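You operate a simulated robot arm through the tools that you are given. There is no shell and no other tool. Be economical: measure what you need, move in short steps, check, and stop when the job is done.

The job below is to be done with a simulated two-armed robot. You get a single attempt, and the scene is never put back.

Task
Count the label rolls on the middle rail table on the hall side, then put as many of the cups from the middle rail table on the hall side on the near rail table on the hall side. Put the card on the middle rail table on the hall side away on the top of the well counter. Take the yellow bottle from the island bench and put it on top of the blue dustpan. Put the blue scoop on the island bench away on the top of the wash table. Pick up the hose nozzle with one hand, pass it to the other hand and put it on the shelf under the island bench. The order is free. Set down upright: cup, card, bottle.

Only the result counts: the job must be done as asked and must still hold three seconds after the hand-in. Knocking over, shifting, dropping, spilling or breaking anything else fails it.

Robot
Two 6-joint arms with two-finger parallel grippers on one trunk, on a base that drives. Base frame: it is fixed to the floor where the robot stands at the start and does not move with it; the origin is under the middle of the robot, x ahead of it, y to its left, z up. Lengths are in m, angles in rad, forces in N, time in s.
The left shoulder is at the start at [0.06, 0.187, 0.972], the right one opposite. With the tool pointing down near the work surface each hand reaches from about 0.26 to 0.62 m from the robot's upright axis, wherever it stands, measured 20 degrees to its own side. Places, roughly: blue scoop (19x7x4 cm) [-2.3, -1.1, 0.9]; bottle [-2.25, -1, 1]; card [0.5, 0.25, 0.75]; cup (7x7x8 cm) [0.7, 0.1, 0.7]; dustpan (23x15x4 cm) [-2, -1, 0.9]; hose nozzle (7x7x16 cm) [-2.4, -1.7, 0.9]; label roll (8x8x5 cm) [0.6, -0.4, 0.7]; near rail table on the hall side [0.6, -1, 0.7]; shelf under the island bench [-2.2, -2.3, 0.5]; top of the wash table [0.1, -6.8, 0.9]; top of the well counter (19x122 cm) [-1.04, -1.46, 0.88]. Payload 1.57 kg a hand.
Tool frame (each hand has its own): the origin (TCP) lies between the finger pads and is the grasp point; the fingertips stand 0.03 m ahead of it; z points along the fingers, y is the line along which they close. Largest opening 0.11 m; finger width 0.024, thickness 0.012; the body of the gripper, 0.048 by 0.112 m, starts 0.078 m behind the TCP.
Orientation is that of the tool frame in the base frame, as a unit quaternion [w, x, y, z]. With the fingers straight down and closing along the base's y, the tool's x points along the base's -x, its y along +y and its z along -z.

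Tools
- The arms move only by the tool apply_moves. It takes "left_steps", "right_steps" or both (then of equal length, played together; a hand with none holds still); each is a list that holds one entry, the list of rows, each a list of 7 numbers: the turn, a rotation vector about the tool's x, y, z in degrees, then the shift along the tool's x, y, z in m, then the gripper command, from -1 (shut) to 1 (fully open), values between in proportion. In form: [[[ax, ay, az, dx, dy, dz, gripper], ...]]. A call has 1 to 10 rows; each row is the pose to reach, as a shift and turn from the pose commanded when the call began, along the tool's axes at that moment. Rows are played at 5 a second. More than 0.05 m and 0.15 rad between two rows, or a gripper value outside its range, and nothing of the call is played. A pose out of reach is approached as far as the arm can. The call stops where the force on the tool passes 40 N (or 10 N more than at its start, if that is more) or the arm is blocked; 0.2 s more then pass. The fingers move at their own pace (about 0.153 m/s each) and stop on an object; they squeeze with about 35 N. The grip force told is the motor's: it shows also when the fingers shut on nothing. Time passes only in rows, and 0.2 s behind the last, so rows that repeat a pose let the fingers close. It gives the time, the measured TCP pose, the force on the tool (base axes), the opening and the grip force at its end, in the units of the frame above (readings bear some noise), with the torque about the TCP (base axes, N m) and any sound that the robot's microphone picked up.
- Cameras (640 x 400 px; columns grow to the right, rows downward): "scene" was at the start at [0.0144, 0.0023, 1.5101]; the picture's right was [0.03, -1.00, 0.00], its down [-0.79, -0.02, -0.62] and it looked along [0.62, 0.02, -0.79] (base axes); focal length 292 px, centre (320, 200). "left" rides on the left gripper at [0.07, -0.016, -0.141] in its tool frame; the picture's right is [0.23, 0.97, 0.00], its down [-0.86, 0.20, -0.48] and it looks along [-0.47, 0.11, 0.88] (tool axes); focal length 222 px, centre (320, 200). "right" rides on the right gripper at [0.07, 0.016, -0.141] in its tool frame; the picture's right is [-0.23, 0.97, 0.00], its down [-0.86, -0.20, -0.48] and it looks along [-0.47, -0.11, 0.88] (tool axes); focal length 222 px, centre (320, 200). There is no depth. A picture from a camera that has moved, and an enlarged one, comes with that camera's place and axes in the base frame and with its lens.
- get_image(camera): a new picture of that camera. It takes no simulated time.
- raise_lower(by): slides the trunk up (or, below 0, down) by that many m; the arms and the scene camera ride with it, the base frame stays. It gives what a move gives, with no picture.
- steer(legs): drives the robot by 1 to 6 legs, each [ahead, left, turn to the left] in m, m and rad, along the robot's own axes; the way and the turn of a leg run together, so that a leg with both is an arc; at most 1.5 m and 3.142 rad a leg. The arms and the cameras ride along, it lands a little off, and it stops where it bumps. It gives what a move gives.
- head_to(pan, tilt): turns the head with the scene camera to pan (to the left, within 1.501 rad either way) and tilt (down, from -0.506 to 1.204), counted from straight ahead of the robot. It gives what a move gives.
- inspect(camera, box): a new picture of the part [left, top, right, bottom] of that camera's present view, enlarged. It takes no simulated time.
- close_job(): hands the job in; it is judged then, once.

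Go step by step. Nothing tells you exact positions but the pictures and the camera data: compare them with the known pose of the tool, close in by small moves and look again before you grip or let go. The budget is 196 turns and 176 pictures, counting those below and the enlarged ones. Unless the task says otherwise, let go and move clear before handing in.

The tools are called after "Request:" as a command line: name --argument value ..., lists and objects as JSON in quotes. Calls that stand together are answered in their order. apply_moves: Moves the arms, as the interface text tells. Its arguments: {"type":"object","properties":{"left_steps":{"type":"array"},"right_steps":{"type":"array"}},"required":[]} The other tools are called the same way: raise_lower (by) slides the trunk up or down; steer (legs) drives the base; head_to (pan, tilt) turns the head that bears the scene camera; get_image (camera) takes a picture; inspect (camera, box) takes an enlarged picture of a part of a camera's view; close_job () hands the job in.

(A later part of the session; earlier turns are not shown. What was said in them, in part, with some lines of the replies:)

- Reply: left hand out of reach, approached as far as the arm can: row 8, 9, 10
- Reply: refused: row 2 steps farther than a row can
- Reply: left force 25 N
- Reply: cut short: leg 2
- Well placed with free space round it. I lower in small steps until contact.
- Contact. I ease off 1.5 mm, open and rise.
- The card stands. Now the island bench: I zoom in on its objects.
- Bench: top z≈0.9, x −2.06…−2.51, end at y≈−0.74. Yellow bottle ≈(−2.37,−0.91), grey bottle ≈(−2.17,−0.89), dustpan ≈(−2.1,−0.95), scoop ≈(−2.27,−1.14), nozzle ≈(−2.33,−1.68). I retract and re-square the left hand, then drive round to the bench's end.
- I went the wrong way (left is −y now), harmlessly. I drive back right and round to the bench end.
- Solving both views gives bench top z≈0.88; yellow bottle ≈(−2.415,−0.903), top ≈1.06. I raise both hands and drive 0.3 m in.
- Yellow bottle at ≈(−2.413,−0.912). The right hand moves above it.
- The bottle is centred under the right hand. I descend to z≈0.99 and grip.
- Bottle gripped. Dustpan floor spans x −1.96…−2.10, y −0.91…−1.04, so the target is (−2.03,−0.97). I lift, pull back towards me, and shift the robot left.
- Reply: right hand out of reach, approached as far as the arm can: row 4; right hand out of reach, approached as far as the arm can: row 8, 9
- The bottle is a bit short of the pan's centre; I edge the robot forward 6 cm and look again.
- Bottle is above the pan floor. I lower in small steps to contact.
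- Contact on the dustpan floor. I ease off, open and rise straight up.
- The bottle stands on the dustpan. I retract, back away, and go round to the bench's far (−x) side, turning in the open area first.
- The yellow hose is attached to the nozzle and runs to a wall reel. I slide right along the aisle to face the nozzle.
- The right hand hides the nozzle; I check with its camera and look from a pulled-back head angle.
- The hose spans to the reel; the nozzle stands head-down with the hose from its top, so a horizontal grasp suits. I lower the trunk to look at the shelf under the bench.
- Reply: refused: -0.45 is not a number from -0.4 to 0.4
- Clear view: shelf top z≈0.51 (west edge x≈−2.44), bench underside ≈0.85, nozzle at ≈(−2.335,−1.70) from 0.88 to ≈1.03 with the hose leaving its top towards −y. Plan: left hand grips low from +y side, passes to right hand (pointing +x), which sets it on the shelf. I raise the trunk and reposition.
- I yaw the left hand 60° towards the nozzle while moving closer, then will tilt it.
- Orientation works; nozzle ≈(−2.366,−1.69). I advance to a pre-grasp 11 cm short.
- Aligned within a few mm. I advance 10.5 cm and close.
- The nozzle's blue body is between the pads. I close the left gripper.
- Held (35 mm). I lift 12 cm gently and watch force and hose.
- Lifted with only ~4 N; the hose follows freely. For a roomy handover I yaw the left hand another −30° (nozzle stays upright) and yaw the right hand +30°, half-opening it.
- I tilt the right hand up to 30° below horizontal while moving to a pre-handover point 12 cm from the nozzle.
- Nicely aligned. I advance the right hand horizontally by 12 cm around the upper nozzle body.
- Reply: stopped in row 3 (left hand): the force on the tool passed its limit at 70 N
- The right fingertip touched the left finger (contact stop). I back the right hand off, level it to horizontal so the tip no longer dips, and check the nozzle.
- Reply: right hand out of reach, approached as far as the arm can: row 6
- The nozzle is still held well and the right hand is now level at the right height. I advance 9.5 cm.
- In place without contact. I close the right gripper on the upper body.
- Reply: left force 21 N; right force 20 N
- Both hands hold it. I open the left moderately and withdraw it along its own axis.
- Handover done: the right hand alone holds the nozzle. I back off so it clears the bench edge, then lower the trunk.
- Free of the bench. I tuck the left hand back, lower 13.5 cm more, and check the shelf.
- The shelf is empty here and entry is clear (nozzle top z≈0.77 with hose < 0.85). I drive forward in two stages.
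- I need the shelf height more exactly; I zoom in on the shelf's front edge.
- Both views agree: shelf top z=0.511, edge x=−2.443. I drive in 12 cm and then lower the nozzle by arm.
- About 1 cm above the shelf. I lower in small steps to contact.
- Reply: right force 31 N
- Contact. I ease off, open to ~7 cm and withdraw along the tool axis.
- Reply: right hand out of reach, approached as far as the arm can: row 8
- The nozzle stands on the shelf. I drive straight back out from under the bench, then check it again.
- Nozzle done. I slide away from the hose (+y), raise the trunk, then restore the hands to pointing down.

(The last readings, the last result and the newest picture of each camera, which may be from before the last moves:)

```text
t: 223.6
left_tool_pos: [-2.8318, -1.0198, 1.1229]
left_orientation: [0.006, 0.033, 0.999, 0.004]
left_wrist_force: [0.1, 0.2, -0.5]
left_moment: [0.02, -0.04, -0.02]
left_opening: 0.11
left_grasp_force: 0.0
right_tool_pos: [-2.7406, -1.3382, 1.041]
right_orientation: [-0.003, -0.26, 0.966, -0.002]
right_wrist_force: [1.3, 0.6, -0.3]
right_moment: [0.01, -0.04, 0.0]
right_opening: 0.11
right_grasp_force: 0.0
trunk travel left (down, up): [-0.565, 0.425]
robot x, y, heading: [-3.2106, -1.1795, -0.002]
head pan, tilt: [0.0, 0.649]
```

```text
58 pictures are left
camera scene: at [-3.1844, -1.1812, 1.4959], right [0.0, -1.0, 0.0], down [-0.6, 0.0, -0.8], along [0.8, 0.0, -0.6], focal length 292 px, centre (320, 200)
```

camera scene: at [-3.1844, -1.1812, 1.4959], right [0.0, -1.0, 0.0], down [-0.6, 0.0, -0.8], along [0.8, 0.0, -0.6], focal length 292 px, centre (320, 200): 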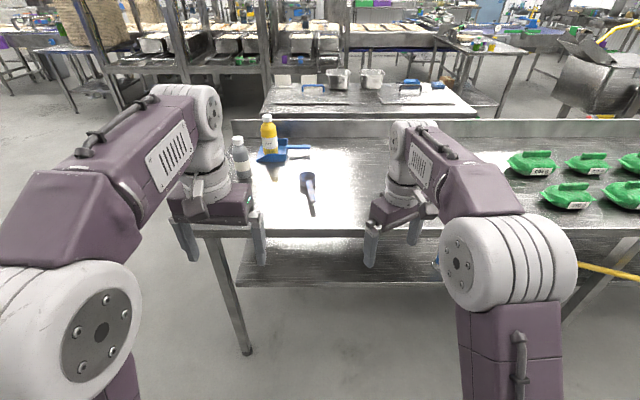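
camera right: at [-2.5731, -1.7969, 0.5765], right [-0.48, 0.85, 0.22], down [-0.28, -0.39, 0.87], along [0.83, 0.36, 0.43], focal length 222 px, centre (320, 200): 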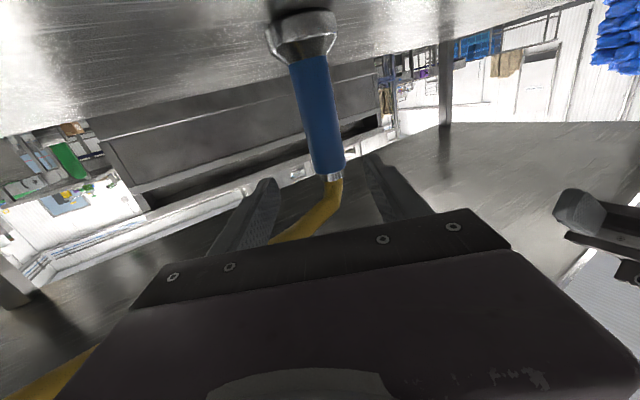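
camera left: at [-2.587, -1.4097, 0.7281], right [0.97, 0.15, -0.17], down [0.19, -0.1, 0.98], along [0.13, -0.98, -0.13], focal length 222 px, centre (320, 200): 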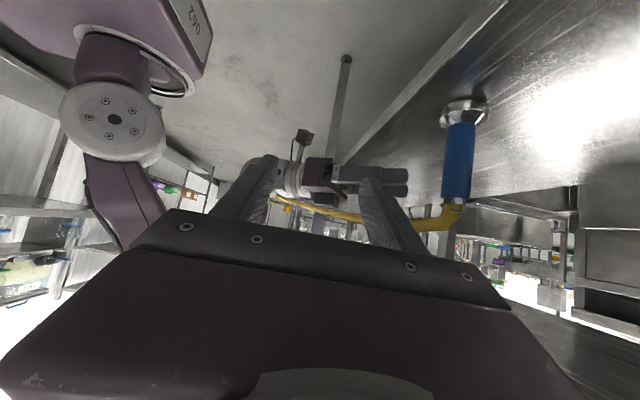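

I zoom on the scoop before approaching.

Request:
steer --legs '[[0.27, -0.12, 0]]'

Request:
get_image --camera "left"

Request:
inspect --camera "scene" --box '[180, 140, 380, 265]'

```text
t: 225.7
left_tool_pos: [-2.563, -1.14, 1.1228]
left_orientation: [0.006, 0.034, 0.999, 0.004]
left_wrist_force: [-1.1, 0.3, -0.2]
left_moment: [-0.04, 0.02, 0.0]
left_opening: 0.1101
left_grasp_force: 0.0
right_tool_pos: [-2.4719, -1.4588, 1.0405]
right_orientation: [-0.003, -0.259, 0.966, -0.003]
right_wrist_force: [0.6, -0.1, 0.0]
right_moment: [-0.01, 0.03, -0.05]
right_opening: 0.11
right_grasp_force: 0.0
trunk travel left (down, up): [-0.565, 0.425]
robot x, y, heading: [-2.9428, -1.3009, -0.003]
head pan, tilt: [0.0, 0.649]
```

```text
57 pictures are left
camera left: at [-2.6341, -1.1511, 1.2624], right [-0.16, 0.99, 0.01], down [0.86, 0.14, 0.49], along [0.48, 0.08, -0.87], focal length 222 px, centre (320, 200)
```

left: 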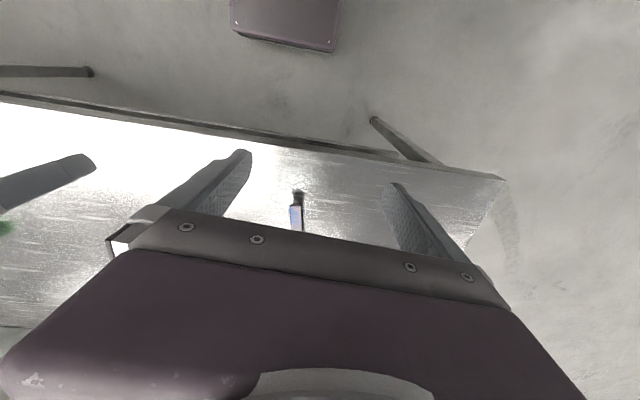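

```text
3.20 times, centred on (280, 202) of scene
camera zoom: at [-2.9156, -1.301, 1.4958], right [0.0, -1.0, 0.0], down [-0.6, 0.0, -0.8], along [0.8, 0.0, -0.6], focal length 935 px, centre (448, 192)
```

zoom: 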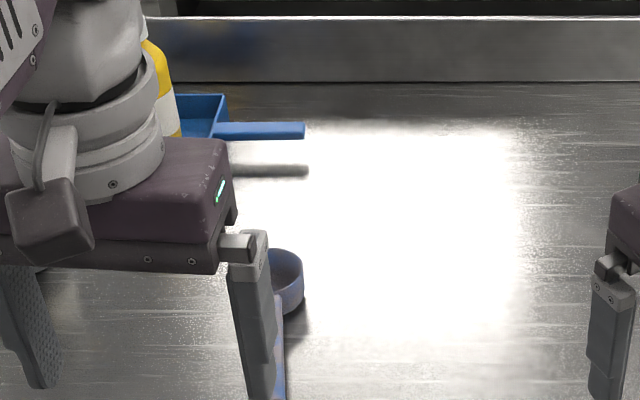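

Handle ≈ from (−2.424,−1.162) towards the bowl at (−2.26,−1.13), z≈0.92. I move the left hand above the handle, yawed to match.

Request:
apply_moves --left_steps '[[[0, 0, -5, -0.045, -0.003, 0.02, 1], [0, 0, -10, -0.09, -0.006, 0.04, 1], [0, 0, -15, -0.135, -0.01, 0.06, 1], [0, 0, -15, -0.17, -0.01, 0.08, 1], [0, 0, -15, -0.17, -0.01, 0.1, 1], [0, 0, -15, -0.17, -0.01, 0.1, 1]]]'

Request:
get_image --camera "left"

```text
t: 227.1
left_tool_pos: [-2.3933, -1.1599, 1.0238]
left_orientation: [0.005, -0.098, 0.995, 0.003]
left_wrist_force: [-0.9, -1.1, -0.5]
left_moment: [0.0, 0.01, -0.02]
left_opening: 0.1099
left_grasp_force: 0.1
left hand out of reach, approached as far as the arm can: row 4
right_tool_pos: [-2.4719, -1.4567, 1.0399]
right_orientation: [-0.003, -0.26, 0.966, -0.002]
right_wrist_force: [0.3, -0.2, 0.2]
right_moment: [-0.03, 0.02, -0.01]
right_opening: 0.1101
right_grasp_force: 0.0
trunk travel left (down, up): [-0.565, 0.425]
robot x, y, heading: [-2.9425, -1.3039, -0.001]
head pan, tilt: [0.0, 0.649]
```

```text
55 pictures are left
camera left: at [-2.4586, -1.1891, 1.1633], right [-0.41, 0.91, 0.0], down [0.8, 0.36, 0.49], along [0.44, 0.2, -0.87], focal length 222 px, centre (320, 200)
```

left: 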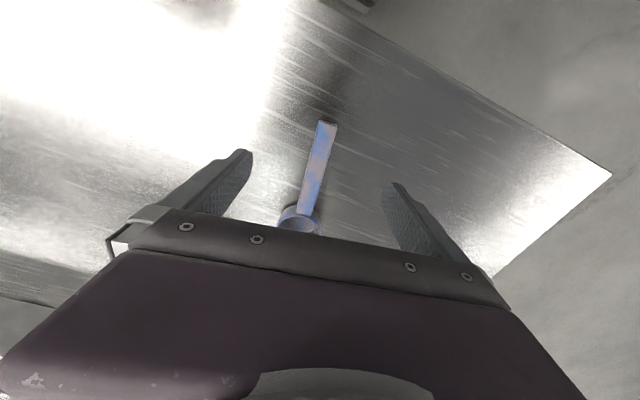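

Handle is centred. I edge the base forward 4 cm and descend to just above it.

Request:
steer --legs '[[0.04, 0, 0]]'

Request:
apply_moves --left_steps '[[[0, 0, 0, 0, 0, 0.03, 1], [0, 0, 0, 0, 0, 0.06, 1], [0, 0, 0, 0, 0, 0.085, 1], [0, 0, 0, 0, 0, 0.085, 1]]]'

Request:
get_image --camera "left"

Request:
get_image --camera "right"

```text
t: 227.9
left_tool_pos: [-2.3548, -1.1584, 1.0257]
left_orientation: [0.005, -0.097, 0.995, 0.003]
left_wrist_force: [-0.2, 0.5, 1.4]
left_moment: [0.01, 0.0, -0.03]
left_opening: 0.1101
left_grasp_force: 0.0
right_tool_pos: [-2.4328, -1.4589, 1.0412]
right_orientation: [-0.002, -0.259, 0.966, -0.002]
right_wrist_force: [-0.2, -0.4, 0.0]
right_moment: [0.01, 0.0, 0.0]
right_opening: 0.1103
right_grasp_force: 0.1
trunk travel left (down, up): [-0.565, 0.425]
robot x, y, heading: [-2.9044, -1.2986, -0.006]
head pan, tilt: [0.0, 0.649]
```

```text
t: 228.9
left_tool_pos: [-2.3525, -1.1595, 0.9394]
left_orientation: [0.006, -0.098, 0.995, 0.004]
left_wrist_force: [0.0, -0.3, -0.2]
left_moment: [-0.01, 0.0, -0.02]
left_opening: 0.1099
left_grasp_force: 0.2
right_tool_pos: [-2.4326, -1.4587, 1.0399]
right_orientation: [-0.002, -0.259, 0.966, -0.002]
right_wrist_force: [-0.2, 0.1, -0.3]
right_moment: [0.01, -0.01, 0.03]
right_opening: 0.1098
right_grasp_force: 0.0
trunk travel left (down, up): [-0.565, 0.425]
robot x, y, heading: [-2.9025, -1.3078, -0.003]
head pan, tilt: [0.0, 0.649]
```

```text
54 pictures are left
camera left: at [-2.4189, -1.1886, 1.0788], right [-0.41, 0.91, 0.0], down [0.79, 0.36, 0.49], along [0.45, 0.2, -0.87], focal length 222 px, centre (320, 200)
```

left: 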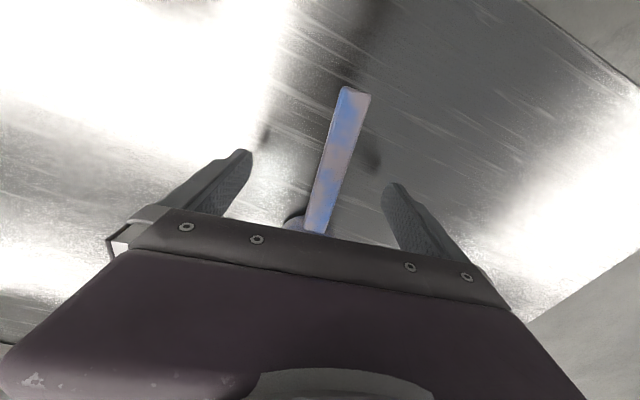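

```text
53 pictures are left
camera right: at [-2.5007, -1.4775, 1.1824], right [-0.29, 0.96, -0.01], down [0.84, 0.26, 0.47], along [0.45, 0.13, -0.88], focal length 222 px, centre (320, 200)
```

right: 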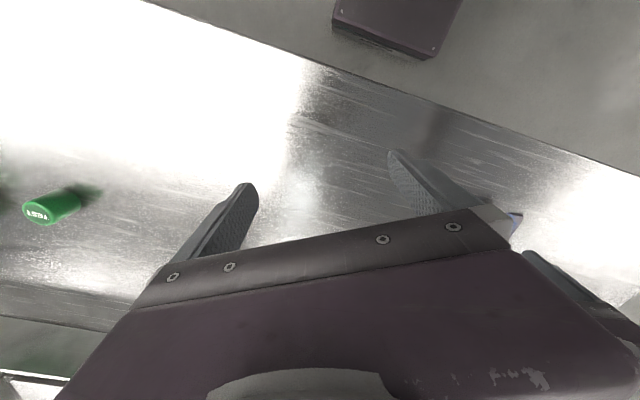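

Handle at z≈0.92 confirmed. I go down 17 mm and close.

Request:
apply_moves --left_steps '[[[0, 0, 0, 0, 0.002, 0.01, 1], [0, 0, 0, 0, 0.002, 0.018, 1], [0, 0, 0, 0, 0.002, 0.018, 0.2], [0, 0, 0, 0, 0.002, 0.018, -0.4], [0, 0, 0, 0, 0.002, 0.018, -1], [0, 0, 0, 0, 0.002, 0.018, -1], [0, 0, 0, 0, 0.002, 0.018, -1]]]'

Request:
get_image --camera "left"

```text
t: 230.5
left_tool_pos: [-2.3518, -1.1563, 0.9208]
left_orientation: [0.006, -0.097, 0.995, 0.003]
left_wrist_force: [0.5, 0.4, -0.9]
left_moment: [-0.04, 0.03, -0.01]
left_opening: 0.021
left_grasp_force: 34.7
right_tool_pos: [-2.4331, -1.4587, 1.04]
right_orientation: [-0.003, -0.259, 0.966, -0.002]
right_wrist_force: [0.3, -0.3, 0.4]
right_moment: [-0.03, 0.0, 0.01]
right_opening: 0.1101
right_grasp_force: 0.0
trunk travel left (down, up): [-0.565, 0.425]
robot x, y, heading: [-2.9003, -1.3, -0.002]
head pan, tilt: [0.0, 0.649]
```

```text
52 pictures are left
camera left: at [-2.4188, -1.1863, 1.0609], right [-0.41, 0.91, 0.0], down [0.8, 0.36, 0.49], along [0.45, 0.2, -0.87], focal length 222 px, centre (320, 200)
```

left: 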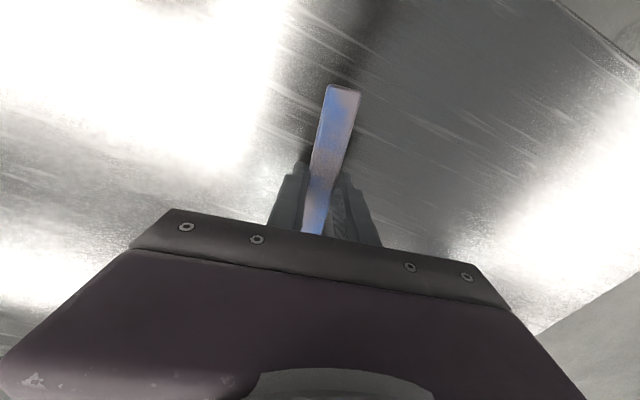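

Gripped (21 mm handle). I lift it well clear and back off from the bench.

Request:
apply_moves --left_steps '[[[0, 0, 0, 0, 0, -0.04, -1], [0, 0, 0, 0, 0, -0.08, -1], [0, 0, 0, 0, 0, -0.12, -1], [0, 0, 0, 0.03, 0, -0.16, -1], [0, 0, 0, 0.07, 0, -0.19, -1], [0, 0, 0, 0.11, 0, -0.21, -1], [0, 0, 0, 0.15, 0, -0.22, -1]]]'

Request:
steer --legs '[[-0.3, 0, 0], [0, 1.3, 0]]'

Request:
head_to --pan 0.4 --tilt 0.6

Request:
get_image --camera "scene"

```text
t: 232.1
left_tool_pos: [-2.5046, -1.1849, 1.1396]
left_orientation: [0.008, -0.097, 0.995, 0.003]
left_wrist_force: [-0.6, -0.1, -1.2]
left_moment: [-0.02, 0.0, -0.02]
left_opening: 0.0211
left_grasp_force: 34.2
left hand out of reach, approached as far as the arm can: row 3
right_tool_pos: [-2.4347, -1.4574, 1.0411]
right_orientation: [-0.001, -0.259, 0.966, -0.003]
right_wrist_force: [-0.4, -0.4, 0.2]
right_moment: [0.0, -0.03, 0.0]
right_opening: 0.1101
right_grasp_force: 0.0
trunk travel left (down, up): [-0.565, 0.425]
robot x, y, heading: [-2.9002, -1.2994, -0.002]
head pan, tilt: [0.0, 0.649]
```

```text
t: 240.3
left_tool_pos: [-2.793, 0.1077, 1.1382]
left_orientation: [0.006, -0.094, 0.996, 0.003]
left_wrist_force: [-0.3, -0.1, -1.4]
left_moment: [0.0, 0.02, -0.01]
left_opening: 0.0211
left_grasp_force: 34.0
right_tool_pos: [-2.7236, -0.1639, 1.0385]
right_orientation: [-0.003, -0.258, 0.966, -0.002]
right_wrist_force: [0.2, -0.5, -0.8]
right_moment: [0.02, 0.01, -0.01]
right_opening: 0.1098
right_grasp_force: 0.0
trunk travel left (down, up): [-0.565, 0.425]
robot x, y, heading: [-3.1939, -0.003, -0.008]
head pan, tilt: [0.0, 0.649]
```

```text
t: 241.2
left_tool_pos: [-2.7924, 0.1075, 1.1373]
left_orientation: [0.006, -0.094, 0.996, 0.003]
left_wrist_force: [-1.2, -0.3, -1.1]
left_moment: [0.01, 0.07, 0.02]
left_opening: 0.0208
left_grasp_force: 34.3
right_tool_pos: [-2.7254, -0.1643, 1.0394]
right_orientation: [-0.003, -0.257, 0.966, -0.003]
right_wrist_force: [-0.4, -0.4, -0.4]
right_moment: [0.01, 0.02, 0.02]
right_opening: 0.1103
right_grasp_force: 0.1
trunk travel left (down, up): [-0.565, 0.425]
robot x, y, heading: [-3.1944, -0.0032, -0.011]
head pan, tilt: [0.4, 0.6]
```

```text
51 pictures are left
camera scene: at [-3.1722, 0.0305, 1.5001], right [0.38, -0.93, 0.0], down [-0.52, -0.21, -0.82], along [0.76, 0.31, -0.57], focal length 292 px, centre (320, 200)
```

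scene: 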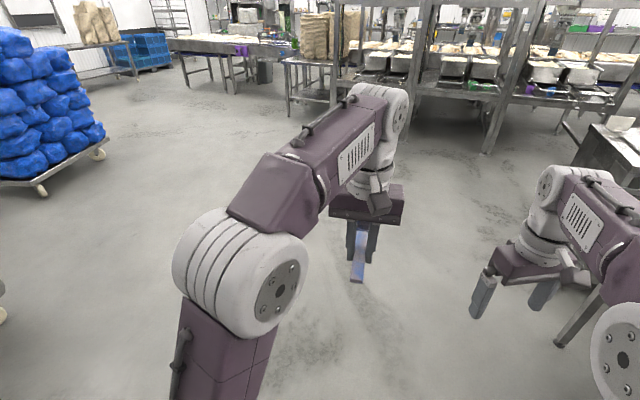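

Scoop held well. I drive east along y≈0 to the main aisle and turn to face the wash area.

Request:
steer --legs '[[1.45, 0, 0.011], [1.4, 0, 0], [0, 0, -1.571]]'

Request:
head_to --pan 0.0 --tilt 0.3

Request:
get_image --camera "scene"

```text
t: 258.7
left_tool_pos: [-0.2241, -0.3637, 1.1376]
left_orientation: [0.006, 0.62, 0.784, -0.002]
left_wrist_force: [0.3, -0.4, 0.3]
left_moment: [0.05, 0.04, -0.02]
left_opening: 0.0209
left_grasp_force: 34.5
right_tool_pos: [-0.4915, -0.4444, 1.0398]
right_orientation: [-0.004, 0.482, 0.876, 0.0]
right_wrist_force: [0.3, 0.1, 0.1]
right_moment: [0.0, 0.01, -0.02]
right_opening: 0.1098
right_grasp_force: 0.0
trunk travel left (down, up): [-0.565, 0.425]
robot x, y, heading: [-0.3549, 0.0297, -1.531]
head pan, tilt: [0.4, 0.6]
```

```text
t: 259.6
left_tool_pos: [-0.2218, -0.3644, 1.1383]
left_orientation: [0.006, 0.621, 0.784, -0.002]
left_wrist_force: [0.5, -0.5, -1.2]
left_moment: [0.04, 0.04, -0.01]
left_opening: 0.0207
left_grasp_force: 34.2
right_tool_pos: [-0.4921, -0.444, 1.04]
right_orientation: [-0.004, 0.482, 0.876, 0.0]
right_wrist_force: [-0.9, 0.4, -0.1]
right_moment: [0.0, 0.01, 0.03]
right_opening: 0.11
right_grasp_force: 0.1
trunk travel left (down, up): [-0.565, 0.425]
robot x, y, heading: [-0.3528, 0.0277, -1.532]
head pan, tilt: [0.0, 0.3]
```

```text
50 pictures are left
camera scene: at [-0.3526, -0.0024, 1.5275], right [-1.0, -0.04, 0.0], down [-0.01, 0.3, -0.96], along [0.03, -0.95, -0.3], focal length 292 px, centre (320, 200)
```

scene: 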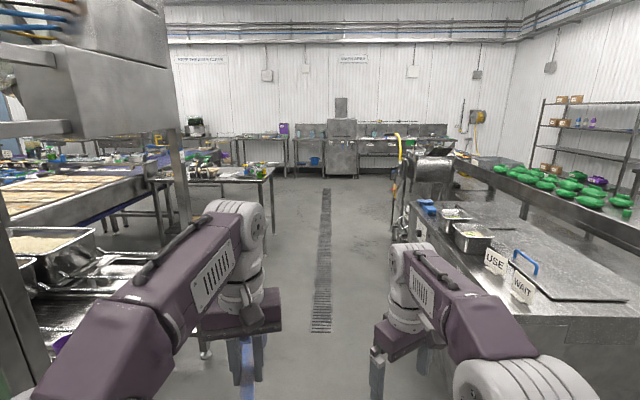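

The aisle ahead is clear (x −1.2…0.36). I straighten and drive 4.2 m towards the wash tables.

Request:
steer --legs '[[0, 0, -0.039], [1.4, 0, 0], [1.4, 0, 0], [1.4, 0, 0]]'

Request:
head_to --pan 0.0 --tilt 0.4

Request:
get_image --camera "scene"

```text
t: 280.1
left_tool_pos: [-0.3687, -4.5754, 1.1368]
left_orientation: [0.006, 0.648, 0.762, -0.001]
left_wrist_force: [0.1, 1.0, -1.6]
left_moment: [0.04, 0.02, 0.0]
left_opening: 0.021
left_grasp_force: 34.1
right_tool_pos: [-0.6401, -4.6358, 1.0399]
right_orientation: [-0.004, 0.512, 0.859, 0.001]
right_wrist_force: [0.3, 0.1, 0.0]
right_moment: [-0.01, 0.01, -0.01]
right_opening: 0.1102
right_grasp_force: 0.1
trunk travel left (down, up): [-0.565, 0.425]
robot x, y, heading: [-0.4664, -4.1779, -1.605]
head pan, tilt: [0.0, 0.3]
```

```text
t: 280.8
left_tool_pos: [-0.3675, -4.5757, 1.1375]
left_orientation: [0.006, 0.648, 0.762, -0.002]
left_wrist_force: [0.3, 0.0, 0.4]
left_moment: [0.04, 0.01, 0.03]
left_opening: 0.021
left_grasp_force: 34.3
right_tool_pos: [-0.6403, -4.6369, 1.04]
right_orientation: [-0.003, 0.512, 0.859, 0.0]
right_wrist_force: [0.2, 0.8, -1.0]
right_moment: [0.03, 0.01, -0.03]
right_opening: 0.1102
right_grasp_force: 0.0
trunk travel left (down, up): [-0.565, 0.425]
robot x, y, heading: [-0.4712, -4.1713, -1.602]
head pan, tilt: [0.0, 0.4]
```

```text
49 pictures are left
camera scene: at [-0.471, -4.2047, 1.5184], right [-1.0, 0.04, 0.0], down [0.01, 0.39, -0.92], along [-0.03, -0.92, -0.39], focal length 292 px, centre (320, 200)
```

scene: 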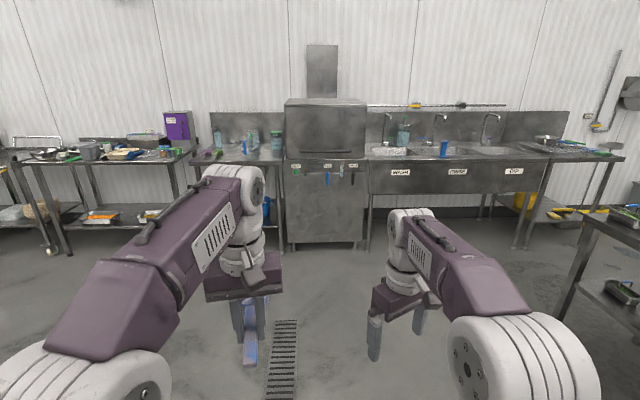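

Request:
inspect --camera "scene" --box '[140, 90, 320, 210]'

```text
3.33 times, centred on (230, 150) of scene
camera zoom: at [-0.471, -4.2047, 1.5184], right [-1.0, 0.04, 0.0], down [0.01, 0.39, -0.92], along [-0.03, -0.92, -0.39], focal length 974 px, centre (620, 367)
```

zoom: 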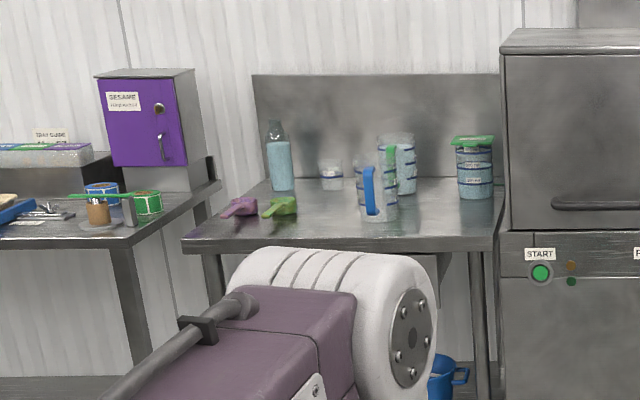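

The wash table spans x≈−0.25…0.47, y≈−6.39…−7.1, with purple and green scoops and jugs; the gap around (0.2,−6.5) is free. I tuck the right hand back and approach.

Request:
apply_moves --right_steps '[[[0, 0, 0, 0.04, 0.02, 0, 1], [0, 0, 0, 0.08, 0.04, 0, 1], [0, 0, 0, 0.12, 0.06, 0, 1]]]'

Request:
steer --legs '[[0, 0, 0.031], [1.3, 0, 0], [0, 0.6, 0]]'

Request:
head_to --pan 0.0 --tilt 0.6

Request:
get_image --camera "scene"

```text
t: 281.6
left_tool_pos: [-0.368, -4.5745, 1.139]
left_orientation: [0.008, 0.648, 0.762, -0.002]
left_wrist_force: [-0.8, 0.4, -0.4]
left_moment: [0.04, 0.01, 0.02]
left_opening: 0.0207
left_grasp_force: 33.7
right_tool_pos: [-0.6442, -4.5005, 1.0404]
right_orientation: [-0.003, 0.513, 0.858, -0.002]
right_wrist_force: [0.1, 0.1, -0.5]
right_moment: [-0.04, -0.03, -0.02]
right_opening: 0.11
right_grasp_force: 0.1
trunk travel left (down, up): [-0.565, 0.425]
robot x, y, heading: [-0.4675, -4.1705, -1.603]
head pan, tilt: [0.0, 0.4]
```

```text
t: 291.5
left_tool_pos: [0.2537, -5.8771, 1.1385]
left_orientation: [0.006, 0.633, 0.774, -0.002]
left_wrist_force: [-0.3, -0.6, -0.3]
left_moment: [0.07, 0.0, -0.01]
left_opening: 0.021
left_grasp_force: 34.3
right_tool_pos: [-0.0255, -5.8146, 1.0405]
right_orientation: [-0.004, 0.496, 0.869, 0.0]
right_wrist_force: [0.0, 0.0, -0.4]
right_moment: [0.0, 0.03, 0.01]
right_opening: 0.1102
right_grasp_force: 0.1
trunk travel left (down, up): [-0.565, 0.425]
robot x, y, heading: [0.1371, -5.4776, -1.571]
head pan, tilt: [0.0, 0.4]
```

```text
t: 292.3
left_tool_pos: [0.2528, -5.8772, 1.1383]
left_orientation: [0.006, 0.632, 0.775, -0.002]
left_wrist_force: [0.0, -0.6, -1.3]
left_moment: [0.08, 0.03, 0.0]
left_opening: 0.0208
left_grasp_force: 34.7
right_tool_pos: [-0.0262, -5.814, 1.0405]
right_orientation: [-0.004, 0.496, 0.868, 0.0]
right_wrist_force: [-0.3, 0.2, -0.9]
right_moment: [0.01, -0.01, 0.01]
right_opening: 0.1101
right_grasp_force: 0.1
trunk travel left (down, up): [-0.565, 0.425]
robot x, y, heading: [0.1358, -5.4759, -1.564]
head pan, tilt: [0.0, 0.6]
```

```text
47 pictures are left
camera scene: at [0.1351, -5.5059, 1.5002], right [-1.0, 0.0, 0.0], down [0.0, 0.56, -0.83], along [0.0, -0.83, -0.56], focal length 292 px, centre (320, 200)
```

scene: 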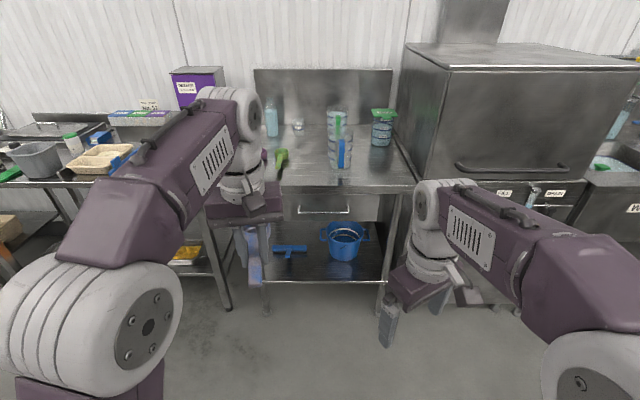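

Front edge y≈−6.57; there's a free gap at x≈0.10–0.27 between jug and green scoop. I square the scoop, drive in and view with the left camera.

Request:
apply_moves --left_steps '[[[0, 0, 4, 0, -0.02, 0, -1], [0, 0, 8, 0, -0.04, 0, -1], [0, 0, 11.5, 0, -0.065, 0, -1]]]'

Request:
steer --legs '[[0.6, 0, 0]]'

Request:
get_image --camera "left"

Request:
head_to --pan 0.0 --tilt 0.75

Request:
get_image --camera "scene"

```text
t: 293.1
left_tool_pos: [0.1875, -5.8902, 1.1366]
left_orientation: [0.008, 0.707, 0.707, 0.0]
left_wrist_force: [0.5, 0.3, -0.5]
left_moment: [0.03, 0.03, -0.04]
left_opening: 0.021
left_grasp_force: 34.3
right_tool_pos: [-0.0272, -5.8156, 1.0412]
right_orientation: [-0.003, 0.497, 0.868, 0.0]
right_wrist_force: [-1.7, -0.4, -0.5]
right_moment: [0.03, 0.01, 0.0]
right_opening: 0.11
right_grasp_force: 0.2
trunk travel left (down, up): [-0.565, 0.425]
robot x, y, heading: [0.1376, -5.4779, -1.56]
head pan, tilt: [0.0, 0.6]
```

```text
t: 296.5
left_tool_pos: [0.1891, -6.4942, 1.1384]
left_orientation: [0.007, 0.708, 0.706, -0.002]
left_wrist_force: [0.0, 0.3, 1.0]
left_moment: [0.07, 0.0, 0.0]
left_opening: 0.0206
left_grasp_force: 33.8
right_tool_pos: [-0.027, -6.4183, 1.0403]
right_orientation: [-0.004, 0.497, 0.868, 0.001]
right_wrist_force: [-0.2, -0.5, 0.6]
right_moment: [-0.03, 0.01, 0.0]
right_opening: 0.1102
right_grasp_force: 0.1
trunk travel left (down, up): [-0.565, 0.425]
robot x, y, heading: [0.1382, -6.084, -1.574]
head pan, tilt: [0.0, 0.6]
```

```text
46 pictures are left
camera left: at [0.1725, -6.4214, 1.2775], right [0.97, 0.22, 0.0], down [0.19, -0.85, 0.49], along [0.11, -0.48, -0.87], focal length 222 px, centre (320, 200)
```

left: 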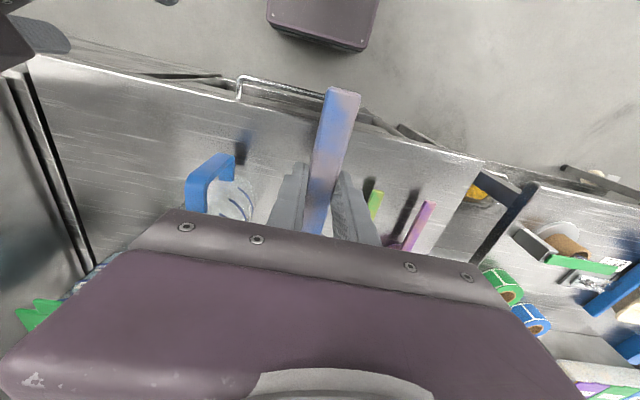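

```text
t: 297.2
left_tool_pos: [0.1889, -6.4939, 1.1367]
left_orientation: [0.006, 0.707, 0.707, -0.001]
left_wrist_force: [-0.1, 0.7, -0.8]
left_moment: [0.05, 0.04, 0.03]
left_opening: 0.021
left_grasp_force: 33.4
right_tool_pos: [-0.0262, -6.4181, 1.0409]
right_orientation: [-0.004, 0.498, 0.867, 0.0]
right_wrist_force: [-0.5, 0.4, -0.1]
right_moment: [0.02, 0.01, -0.02]
right_opening: 0.1102
right_grasp_force: 0.0
trunk travel left (down, up): [-0.565, 0.425]
robot x, y, heading: [0.1357, -6.0829, -1.57]
head pan, tilt: [0.0, 0.75]
```

```text
45 pictures are left
camera scene: at [0.1362, -6.1045, 1.4873], right [-1.0, 0.0, 0.0], down [0.0, 0.68, -0.73], along [0.0, -0.73, -0.68], focal length 292 px, centre (320, 200)
```

scene: 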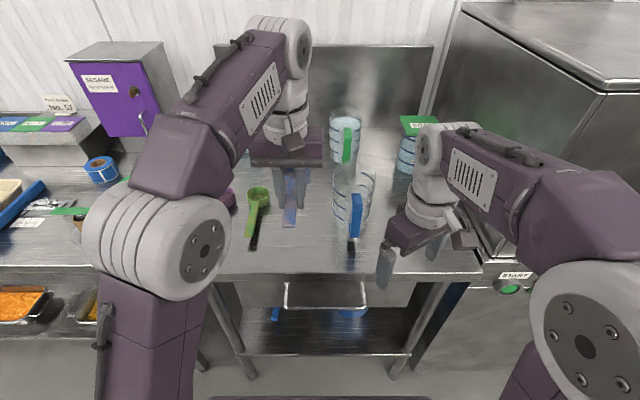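

Table z≈0.85–0.87, gap x 0.10–0.29 at y −6.57…−6.76. I raise the right hand clear of the jug and drive 8 cm closer, then extend and lower.

Request:
apply_moves --right_steps '[[[0, 0, 0, 0.0, -0.02, -0.04, 1], [0, 0, 0, 0.0, -0.04, -0.08, 1], [0, 0, 0, 0.0, -0.06, -0.11, 1]]]'

Request:
steer --legs '[[0.09, 0, 0]]'

Request:
apply_moves --left_steps '[[[0, 0, 0, -0.03, 0.004, 0.02, -1], [0, 0, 0, -0.06, 0.006, 0.05, -1], [0, 0, 0, -0.06, 0.006, 0.09, -1], [0, 0, 0, -0.06, 0.006, 0.13, -1], [0, 0, 0, -0.06, 0.006, 0.16, -1]]]'

Request:
get_image --camera "left"

Request:
get_image --camera "scene"

```text
t: 298.0
left_tool_pos: [0.1884, -6.493, 1.1389]
left_orientation: [0.006, 0.708, 0.706, -0.003]
left_wrist_force: [-0.6, 0.0, -2.0]
left_moment: [0.07, -0.01, -0.02]
left_opening: 0.0209
left_grasp_force: 35.0
right_tool_pos: [-0.0773, -6.4482, 1.149]
right_orientation: [-0.005, 0.498, 0.867, 0.0]
right_wrist_force: [0.0, -0.1, -0.2]
right_moment: [0.0, -0.03, -0.02]
right_opening: 0.11
right_grasp_force: 0.1
trunk travel left (down, up): [-0.565, 0.425]
robot x, y, heading: [0.1373, -6.0809, -1.569]
head pan, tilt: [0.0, 0.75]
```

```text
t: 299.1
left_tool_pos: [0.1895, -6.5837, 1.1373]
left_orientation: [0.006, 0.708, 0.706, -0.001]
left_wrist_force: [-0.3, -0.2, 0.4]
left_moment: [0.03, -0.01, 0.0]
left_opening: 0.0209
left_grasp_force: 34.5
right_tool_pos: [-0.0775, -6.5392, 1.1493]
right_orientation: [-0.004, 0.497, 0.868, 0.0]
right_wrist_force: [0.7, -0.5, 0.8]
right_moment: [0.01, -0.01, 0.0]
right_opening: 0.1099
right_grasp_force: 0.1
trunk travel left (down, up): [-0.565, 0.425]
robot x, y, heading: [0.1375, -6.1699, -1.571]
head pan, tilt: [0.0, 0.75]
```

```text
t: 300.3
left_tool_pos: [0.197, -6.6464, 0.9785]
left_orientation: [0.007, 0.708, 0.707, -0.001]
left_wrist_force: [-0.1, 0.4, -0.2]
left_moment: [0.03, 0.01, 0.04]
left_opening: 0.0209
left_grasp_force: 34.2
right_tool_pos: [-0.0764, -6.5396, 1.1496]
right_orientation: [-0.005, 0.497, 0.868, 0.001]
right_wrist_force: [0.2, 0.6, 0.2]
right_moment: [0.0, -0.02, -0.03]
right_opening: 0.1101
right_grasp_force: 0.1
trunk travel left (down, up): [-0.565, 0.425]
robot x, y, heading: [0.1335, -6.1712, -1.57]
head pan, tilt: [0.0, 0.75]
```

```text
44 pictures are left
camera left: at [0.1801, -6.5741, 1.1181], right [0.97, 0.23, 0.0], down [0.19, -0.85, 0.49], along [0.11, -0.48, -0.87], focal length 222 px, centre (320, 200)
```

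left: 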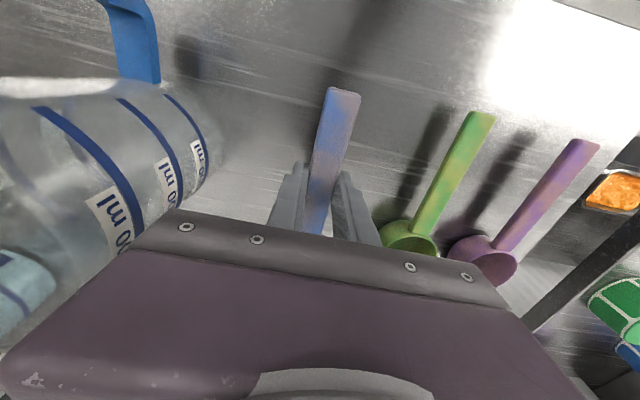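

```text
43 pictures are left
camera scene: at [0.1362, -6.195, 1.4873], right [-1.0, 0.0, 0.0], down [0.0, 0.68, -0.73], along [0.0, -0.73, -0.68], focal length 292 px, centre (320, 200)
```

scene: 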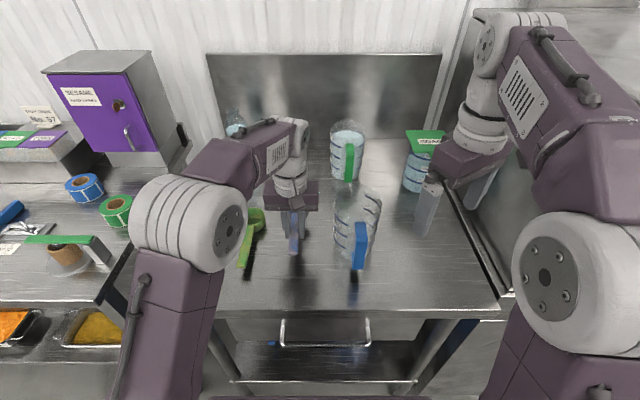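

Good clearance to both jug and green scoop. I lower further towards contact.

Request:
apply_moves --left_steps '[[[0, 0, 0, 0, 0.006, 0.03, -1], [0, 0, 0, 0, 0.006, 0.05, -1], [0, 0, 0, 0, 0.006, 0.06, -1]]]'

Request:
inspect --camera "scene" --box '[220, 160, 400, 280]'

```text
t: 301.1
left_tool_pos: [0.2014, -6.6441, 0.9313]
left_orientation: [0.011, 0.707, 0.707, -0.008]
left_wrist_force: [1.2, 12.3, 23.7]
left_moment: [0.68, 0.3, -0.09]
left_opening: 0.0211
left_grasp_force: 33.7
right_tool_pos: [-0.0769, -6.5359, 1.1502]
right_orientation: [-0.003, 0.497, 0.868, -0.001]
right_wrist_force: [1.0, -0.5, 0.2]
right_moment: [0.01, -0.03, -0.01]
right_opening: 0.1102
right_grasp_force: 0.0
trunk travel left (down, up): [-0.565, 0.425]
robot x, y, heading: [0.1393, -6.1717, -1.567]
head pan, tilt: [0.0, 0.75]
stopped in row 3 (left hand): the force on the tool passed its limit at 54 N (the readings are from after the stop); the commanded pose is now the measured one
```

```text
3.33 times, centred on (310, 220) of scene
camera zoom: at [0.1362, -6.1901, 1.4876], right [-1.0, 0.0, 0.0], down [0.0, 0.68, -0.73], along [0.0, -0.73, -0.68], focal length 974 px, centre (353, 133)
```

zoom: 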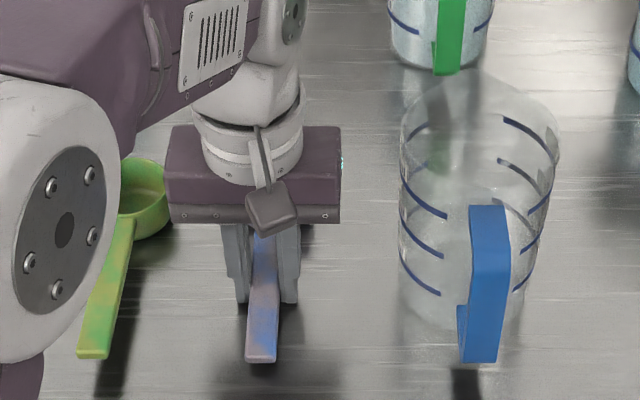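

Contact came a bit earlier than expected (table ≈0.89). I ease up slightly and look from the hand camera.

Request:
apply_moves --left_steps '[[[0, 0, 0, 0, 0, -0.002, -1], [0, 0, 0, 0, 0, -0.004, -1]]]'

Request:
get_image --camera "left"

Request:
get_image --camera "right"

```text
t: 301.7
left_tool_pos: [0.2025, -6.6501, 0.9307]
left_orientation: [0.01, 0.707, 0.707, -0.006]
left_wrist_force: [-0.3, 0.3, -1.1]
left_moment: [0.07, -0.01, 0.04]
left_opening: 0.021
left_grasp_force: 34.3
right_tool_pos: [-0.0777, -6.5398, 1.1492]
right_orientation: [-0.004, 0.497, 0.868, 0.0]
right_wrist_force: [-0.4, 0.3, -0.8]
right_moment: [-0.02, 0.02, 0.0]
right_opening: 0.1099
right_grasp_force: 0.1
trunk travel left (down, up): [-0.565, 0.425]
robot x, y, heading: [0.1386, -6.1728, -1.574]
head pan, tilt: [0.0, 0.75]
```

```text
41 pictures are left
camera left: at [0.1863, -6.5755, 1.0692], right [0.97, 0.23, 0.0], down [0.2, -0.84, 0.5], along [0.11, -0.49, -0.87], focal length 222 px, centre (320, 200)
```

left: 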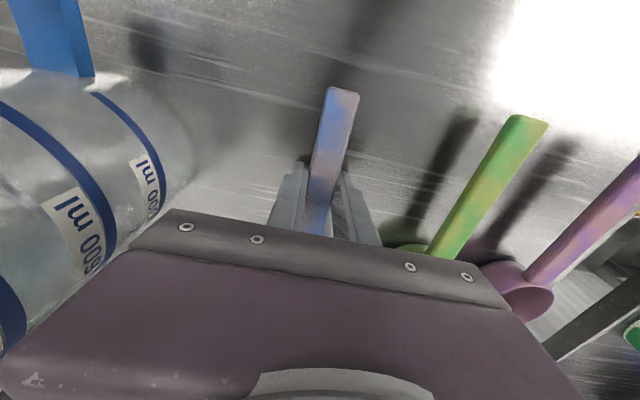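

```text
40 pictures are left
camera right: at [-0.0969, -6.4707, 1.2915], right [0.96, 0.3, -0.01], down [0.26, -0.84, 0.47], along [0.14, -0.45, -0.88], focal length 222 px, centre (320, 200)
```

right: 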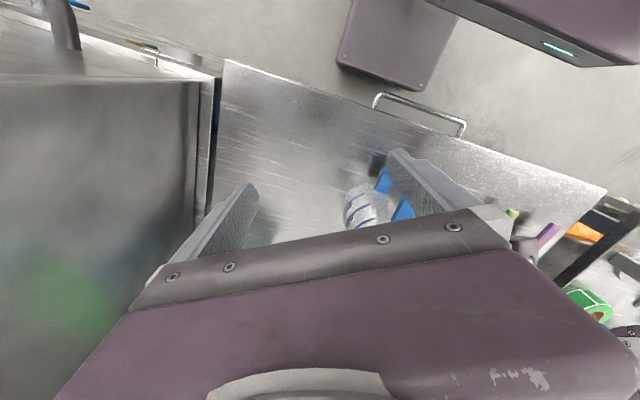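

The contact torque suggests bowl and fingertips met the table (z≈0.90). I ease up 5 mm, open and rise carefully.

Request:
apply_moves --left_steps '[[[0, 0, 0, 0, 0, -0.004, -1], [0, 0, 0, 0, 0, -0.004, -0.7], [0, 0, 0, 0, 0, -0.004, -0.4], [0, 0, 0, 0, 0, -0.004, -0.1], [0, 0, 0, 0, 0, -0.004, -0.1]]]'

Request:
inspect --camera "scene" --box '[220, 160, 400, 280]'

Request:
get_image --camera "left"

```text
t: 302.9
left_tool_pos: [0.2012, -6.6471, 0.9361]
left_orientation: [0.009, 0.707, 0.707, -0.007]
left_wrist_force: [0.1, -0.4, -0.2]
left_moment: [0.03, 0.01, -0.01]
left_opening: 0.0497
left_grasp_force: 0.0
right_tool_pos: [-0.0772, -6.5391, 1.1494]
right_orientation: [-0.004, 0.497, 0.868, 0.0]
right_wrist_force: [0.3, 0.2, -0.1]
right_moment: [0.0, 0.02, -0.02]
right_opening: 0.1102
right_grasp_force: 0.2
trunk travel left (down, up): [-0.565, 0.425]
robot x, y, heading: [0.1367, -6.1735, -1.572]
head pan, tilt: [0.0, 0.75]
```

```text
3.33 times, centred on (310, 220) of scene
camera zoom: at [0.1362, -6.1945, 1.4872], right [-1.0, 0.0, 0.0], down [0.0, 0.68, -0.73], along [0.0, -0.73, -0.68], focal length 974 px, centre (353, 133)
```

zoom: 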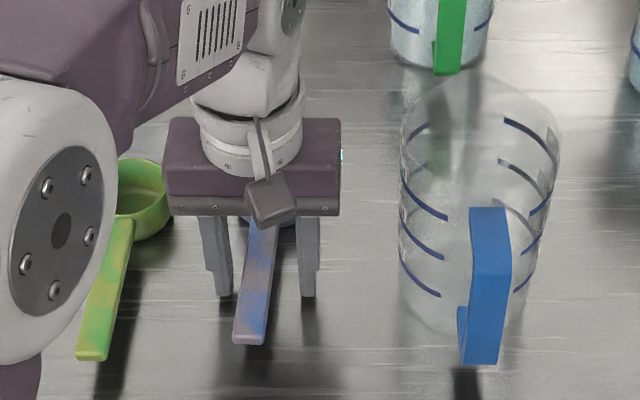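

```text
38 pictures are left
camera left: at [0.1859, -6.5747, 1.0743], right [0.97, 0.22, 0.0], down [0.2, -0.84, 0.5], along [0.11, -0.49, -0.87], focal length 222 px, centre (320, 200)
```

left: 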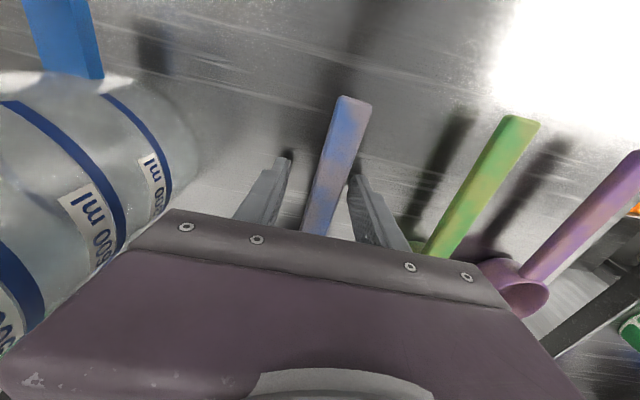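

Released and resting on the table. I rise straight up.

Request:
apply_moves --left_steps '[[[0, 0, 0, 0, 0.0, 0, 0.2], [0, 0, 0, 0, 0, -0.02, 0.2], [0, 0, 0, 0, 0, -0.06, 0.2], [0, 0, 0, 0, 0, -0.1, 0.2], [0, 0, 0, 0.02, 0, -0.14, 0.2], [0, 0, 0, 0.06, 0, -0.18, 0.2], [0, 0, 0, 0.1, 0, -0.2, 0.2]]]'

Request:
steer --legs '[[-0.45, 0, 0]]'

Request:
get_image --camera "scene"

Request:
get_image --camera "left"

```text
refused: row 6 steps farther than a row can; nothing moved
```

```text
t: 305.6
left_tool_pos: [0.2028, -6.1968, 0.9348]
left_orientation: [0.01, 0.706, 0.708, -0.007]
left_wrist_force: [0.2, 0.5, 0.1]
left_moment: [-0.03, 0.01, -0.02]
left_opening: 0.0494
left_grasp_force: 0.0
right_tool_pos: [-0.0765, -6.0897, 1.1499]
right_orientation: [-0.003, 0.495, 0.869, 0.0]
right_wrist_force: [0.5, 0.8, 0.5]
right_moment: [-0.02, 0.02, -0.01]
right_opening: 0.11
right_grasp_force: 0.0
trunk travel left (down, up): [-0.565, 0.425]
robot x, y, heading: [0.1308, -5.7242, -1.565]
head pan, tilt: [0.0, 0.75]
```

```text
37 pictures are left
camera scene: at [0.1347, -5.7442, 1.4872], right [-1.0, -0.01, 0.0], down [0.0, 0.68, -0.73], along [0.01, -0.73, -0.68], focal length 292 px, centre (320, 200)
```

scene: 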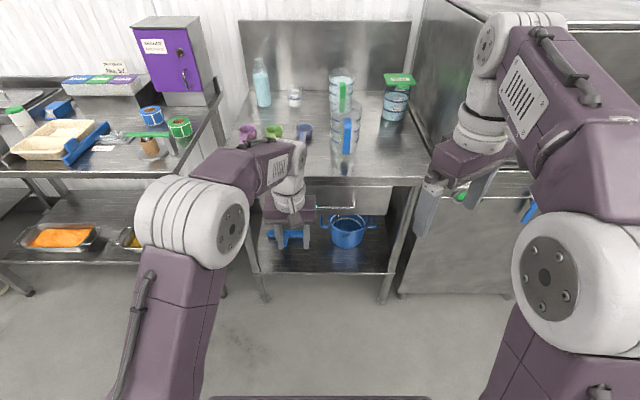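

```text
36 pictures are left
camera left: at [0.1868, -6.1242, 1.0743], right [0.97, 0.23, 0.0], down [0.2, -0.84, 0.5], along [0.11, -0.48, -0.87], focal length 222 px, centre (320, 200)
```

left: 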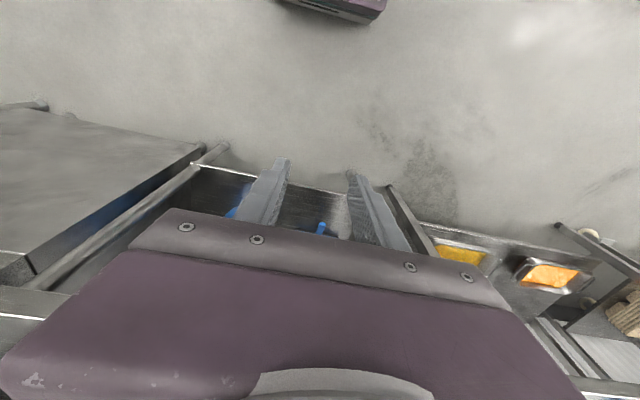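

The rise was refused (step too long) and the base backed out with the fingers straddling the handle lengthwise; I check the scoop.

Request:
apply_moves --left_steps '[[[0, 0, 0, 0.03, 0, -0.03, 0.2], [0, 0, 0, 0.03, 0.02, -0.07, 0.2], [0, 0, 0, 0.03, 0.05, -0.1, 0.2], [0, 0, 0, 0.03, 0.09, -0.1, 0.2], [0, 0, 0, 0.03, 0.13, -0.1, 0.2], [0, 0, 0, 0.03, 0.17, -0.1, 0.2]]]'

Request:
inspect --camera "scene" --box '[220, 80, 420, 205]'

```text
t: 307.0
left_tool_pos: [0.3726, -6.1643, 1.0357]
left_orientation: [0.009, 0.706, 0.708, -0.007]
left_wrist_force: [0.5, -0.3, 0.0]
left_moment: [0.06, 0.02, -0.01]
left_opening: 0.0658
left_grasp_force: 0.1
right_tool_pos: [-0.0763, -6.0905, 1.1497]
right_orientation: [-0.004, 0.495, 0.869, 0.0]
right_wrist_force: [-0.2, 0.0, -0.5]
right_moment: [-0.01, 0.02, -0.02]
right_opening: 0.1101
right_grasp_force: 0.1
trunk travel left (down, up): [-0.565, 0.425]
robot x, y, heading: [0.1328, -5.72, -1.562]
head pan, tilt: [0.0, 0.75]
```

```text
3.20 times, centred on (320, 142) of scene
camera zoom: at [0.136, -5.7443, 1.4872], right [-1.0, -0.01, 0.0], down [-0.01, 0.68, -0.73], along [0.0, -0.73, -0.68], focal length 935 px, centre (320, 384)
```

zoom: 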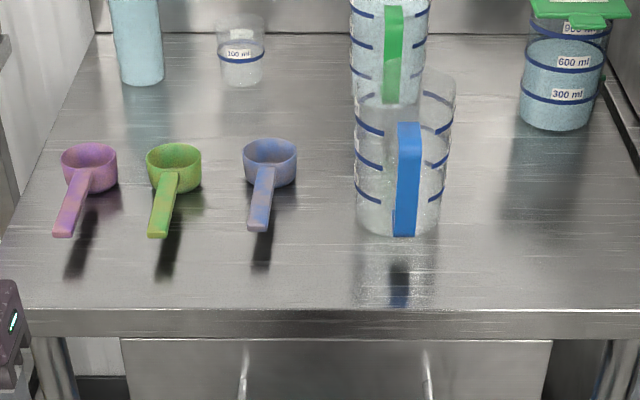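

The scoop stands neatly beside the others. I have budget to spare, so I return to double-check the roll count and the cups.

Request:
steer --legs '[[0, -0.53, -0.009], [-1.4, 0, 0], [-1.4, 0, 0], [-1.4, 0, 0], [-1.2, 0, 0], [0, 0, 1.571]]'

Request:
raise_lower --by -0.3

Request:
head_to --pan 0.15 --tilt 0.4

Request:
get_image --camera "scene"

```text
t: 339.3
left_tool_pos: [0.0516, -0.0893, 1.0346]
left_orientation: [0.011, 0.005, 1.0, 0.001]
left_wrist_force: [0.5, -0.3, 0.3]
left_moment: [0.01, -0.01, -0.02]
left_opening: 0.066
left_grasp_force: 0.0
right_tool_pos: [-0.0294, -0.5359, 1.1495]
right_orientation: [-0.003, -0.258, 0.966, -0.004]
right_wrist_force: [0.0, -0.7, 1.1]
right_moment: [-0.01, -0.01, -0.01]
right_opening: 0.1102
right_grasp_force: 0.1
trunk travel left (down, up): [-0.565, 0.425]
robot x, y, heading: [-0.3956, -0.3175, -0.0]
head pan, tilt: [0.0, 0.75]
```

```text
t: 342.3
left_tool_pos: [0.0518, -0.0888, 0.7351]
left_orientation: [0.011, 0.005, 1.0, 0.002]
left_wrist_force: [0.7, 0.2, -0.5]
left_moment: [-0.02, 0.01, -0.01]
left_opening: 0.0661
left_grasp_force: 0.1
right_tool_pos: [-0.0281, -0.5364, 0.8496]
right_orientation: [-0.003, -0.258, 0.966, -0.002]
right_wrist_force: [-0.3, -0.2, 0.6]
right_moment: [0.02, 0.01, 0.01]
right_opening: 0.11
right_grasp_force: 0.1
trunk travel left (down, up): [-0.265, 0.725]
robot x, y, heading: [-0.3974, -0.319, -0.009]
head pan, tilt: [0.0, 0.75]
```

```text
t: 343.1
left_tool_pos: [0.052, -0.0891, 0.7345]
left_orientation: [0.011, 0.005, 1.0, 0.001]
left_wrist_force: [-0.3, -0.1, 0.4]
left_moment: [-0.01, 0.04, 0.02]
left_opening: 0.0661
left_grasp_force: 0.2
right_tool_pos: [-0.029, -0.5367, 0.85]
right_orientation: [-0.003, -0.257, 0.966, -0.003]
right_wrist_force: [0.2, 0.1, -0.4]
right_moment: [0.0, 0.03, 0.0]
right_opening: 0.1102
right_grasp_force: 0.0
trunk travel left (down, up): [-0.265, 0.725]
robot x, y, heading: [-0.3911, -0.3183, -0.005]
head pan, tilt: [0.15, 0.4]
```

```text
34 pictures are left
camera scene: at [-0.364, -0.3053, 1.2183], right [0.14, -0.99, 0.0], down [-0.39, -0.06, -0.92], along [0.91, 0.13, -0.39], focal length 292 px, centre (320, 200)
```

scene: 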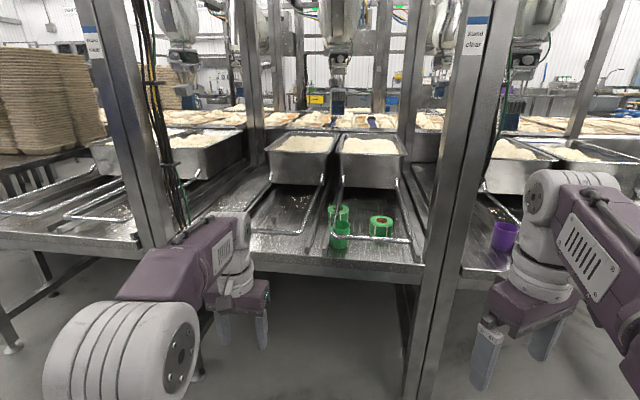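

Request:
inspect --camera "scene" --box '[160, 120, 440, 290]'

Request:
head_to --pan -0.5 --tilt 0.4

Request:
get_image --camera "scene"

```text
2.29 times, centred on (300, 205) of scene
camera zoom: at [-0.364, -0.3053, 1.2183], right [0.14, -0.99, 0.0], down [-0.39, -0.06, -0.92], along [0.91, 0.13, -0.39], focal length 668 px, centre (366, 189)
```

zoom: 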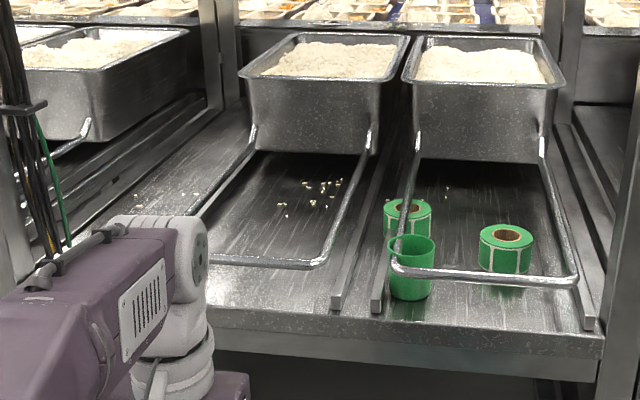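

```text
t: 344.2
left_tool_pos: [0.0519, -0.0887, 0.7356]
left_orientation: [0.012, 0.005, 1.0, 0.002]
left_wrist_force: [-1.2, 0.3, -0.1]
left_moment: [-0.02, -0.01, 0.0]
left_opening: 0.0661
left_grasp_force: 0.2
right_tool_pos: [-0.0286, -0.536, 0.85]
right_orientation: [-0.004, -0.258, 0.966, -0.003]
right_wrist_force: [-0.4, 0.2, 0.3]
right_moment: [0.01, 0.02, 0.01]
right_opening: 0.1101
right_grasp_force: 0.0
trunk travel left (down, up): [-0.265, 0.725]
robot x, y, heading: [-0.3926, -0.3181, -0.006]
head pan, tilt: [-0.499, 0.4]
```

```text
32 pictures are left
camera scene: at [-0.3746, -0.3633, 1.2184], right [-0.48, -0.87, 0.0], down [-0.34, 0.19, -0.92], along [0.81, -0.45, -0.39], focal length 292 px, centre (320, 200)
```

scene: 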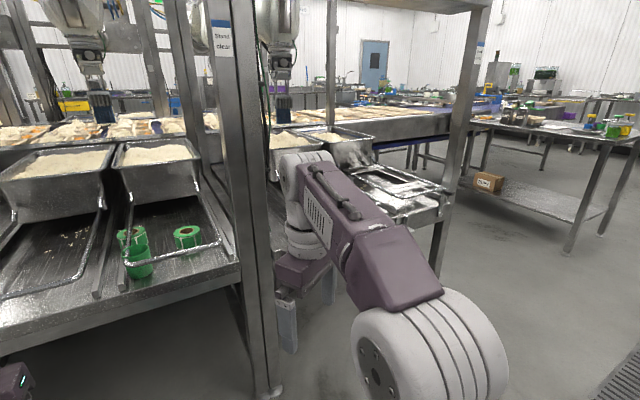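

The middle rail table shows two label rolls, with the green cup left in place, and the purple cup still stands on the near table. Everything else was set down and seen to be in place, so I hand in.

Request:
close_job

```text
The job is handed in.
```

I counted two label rolls and finished all five parts of the job, which is now handed in; it returned no verdict.

- **Cups:** the purple and blue cups stand on the near rail table, and the green cup stays on the middle one.
- **Card:** it stands upright on the well counter.
- **Bottle:** the yellow bottle stands upright on the blue dustpan.
- **Hose nozzle:** the left hand picked it up and passed it to the right, which stood it on the shelf under the island bench.
- **Blue scoop:** it lies on the wash table beside the other two scoops.

Two moves did not go to plan:
- **Handover:** the fingers of the two hands touched briefly during the nozzle handover.
- **Wash table:** I pressed down harder than intended when setting down the scoop. A refused lift also meant the base backed out with the open fingers still either side of the handle.

In the pictures afterwards nothing had moved out of place.
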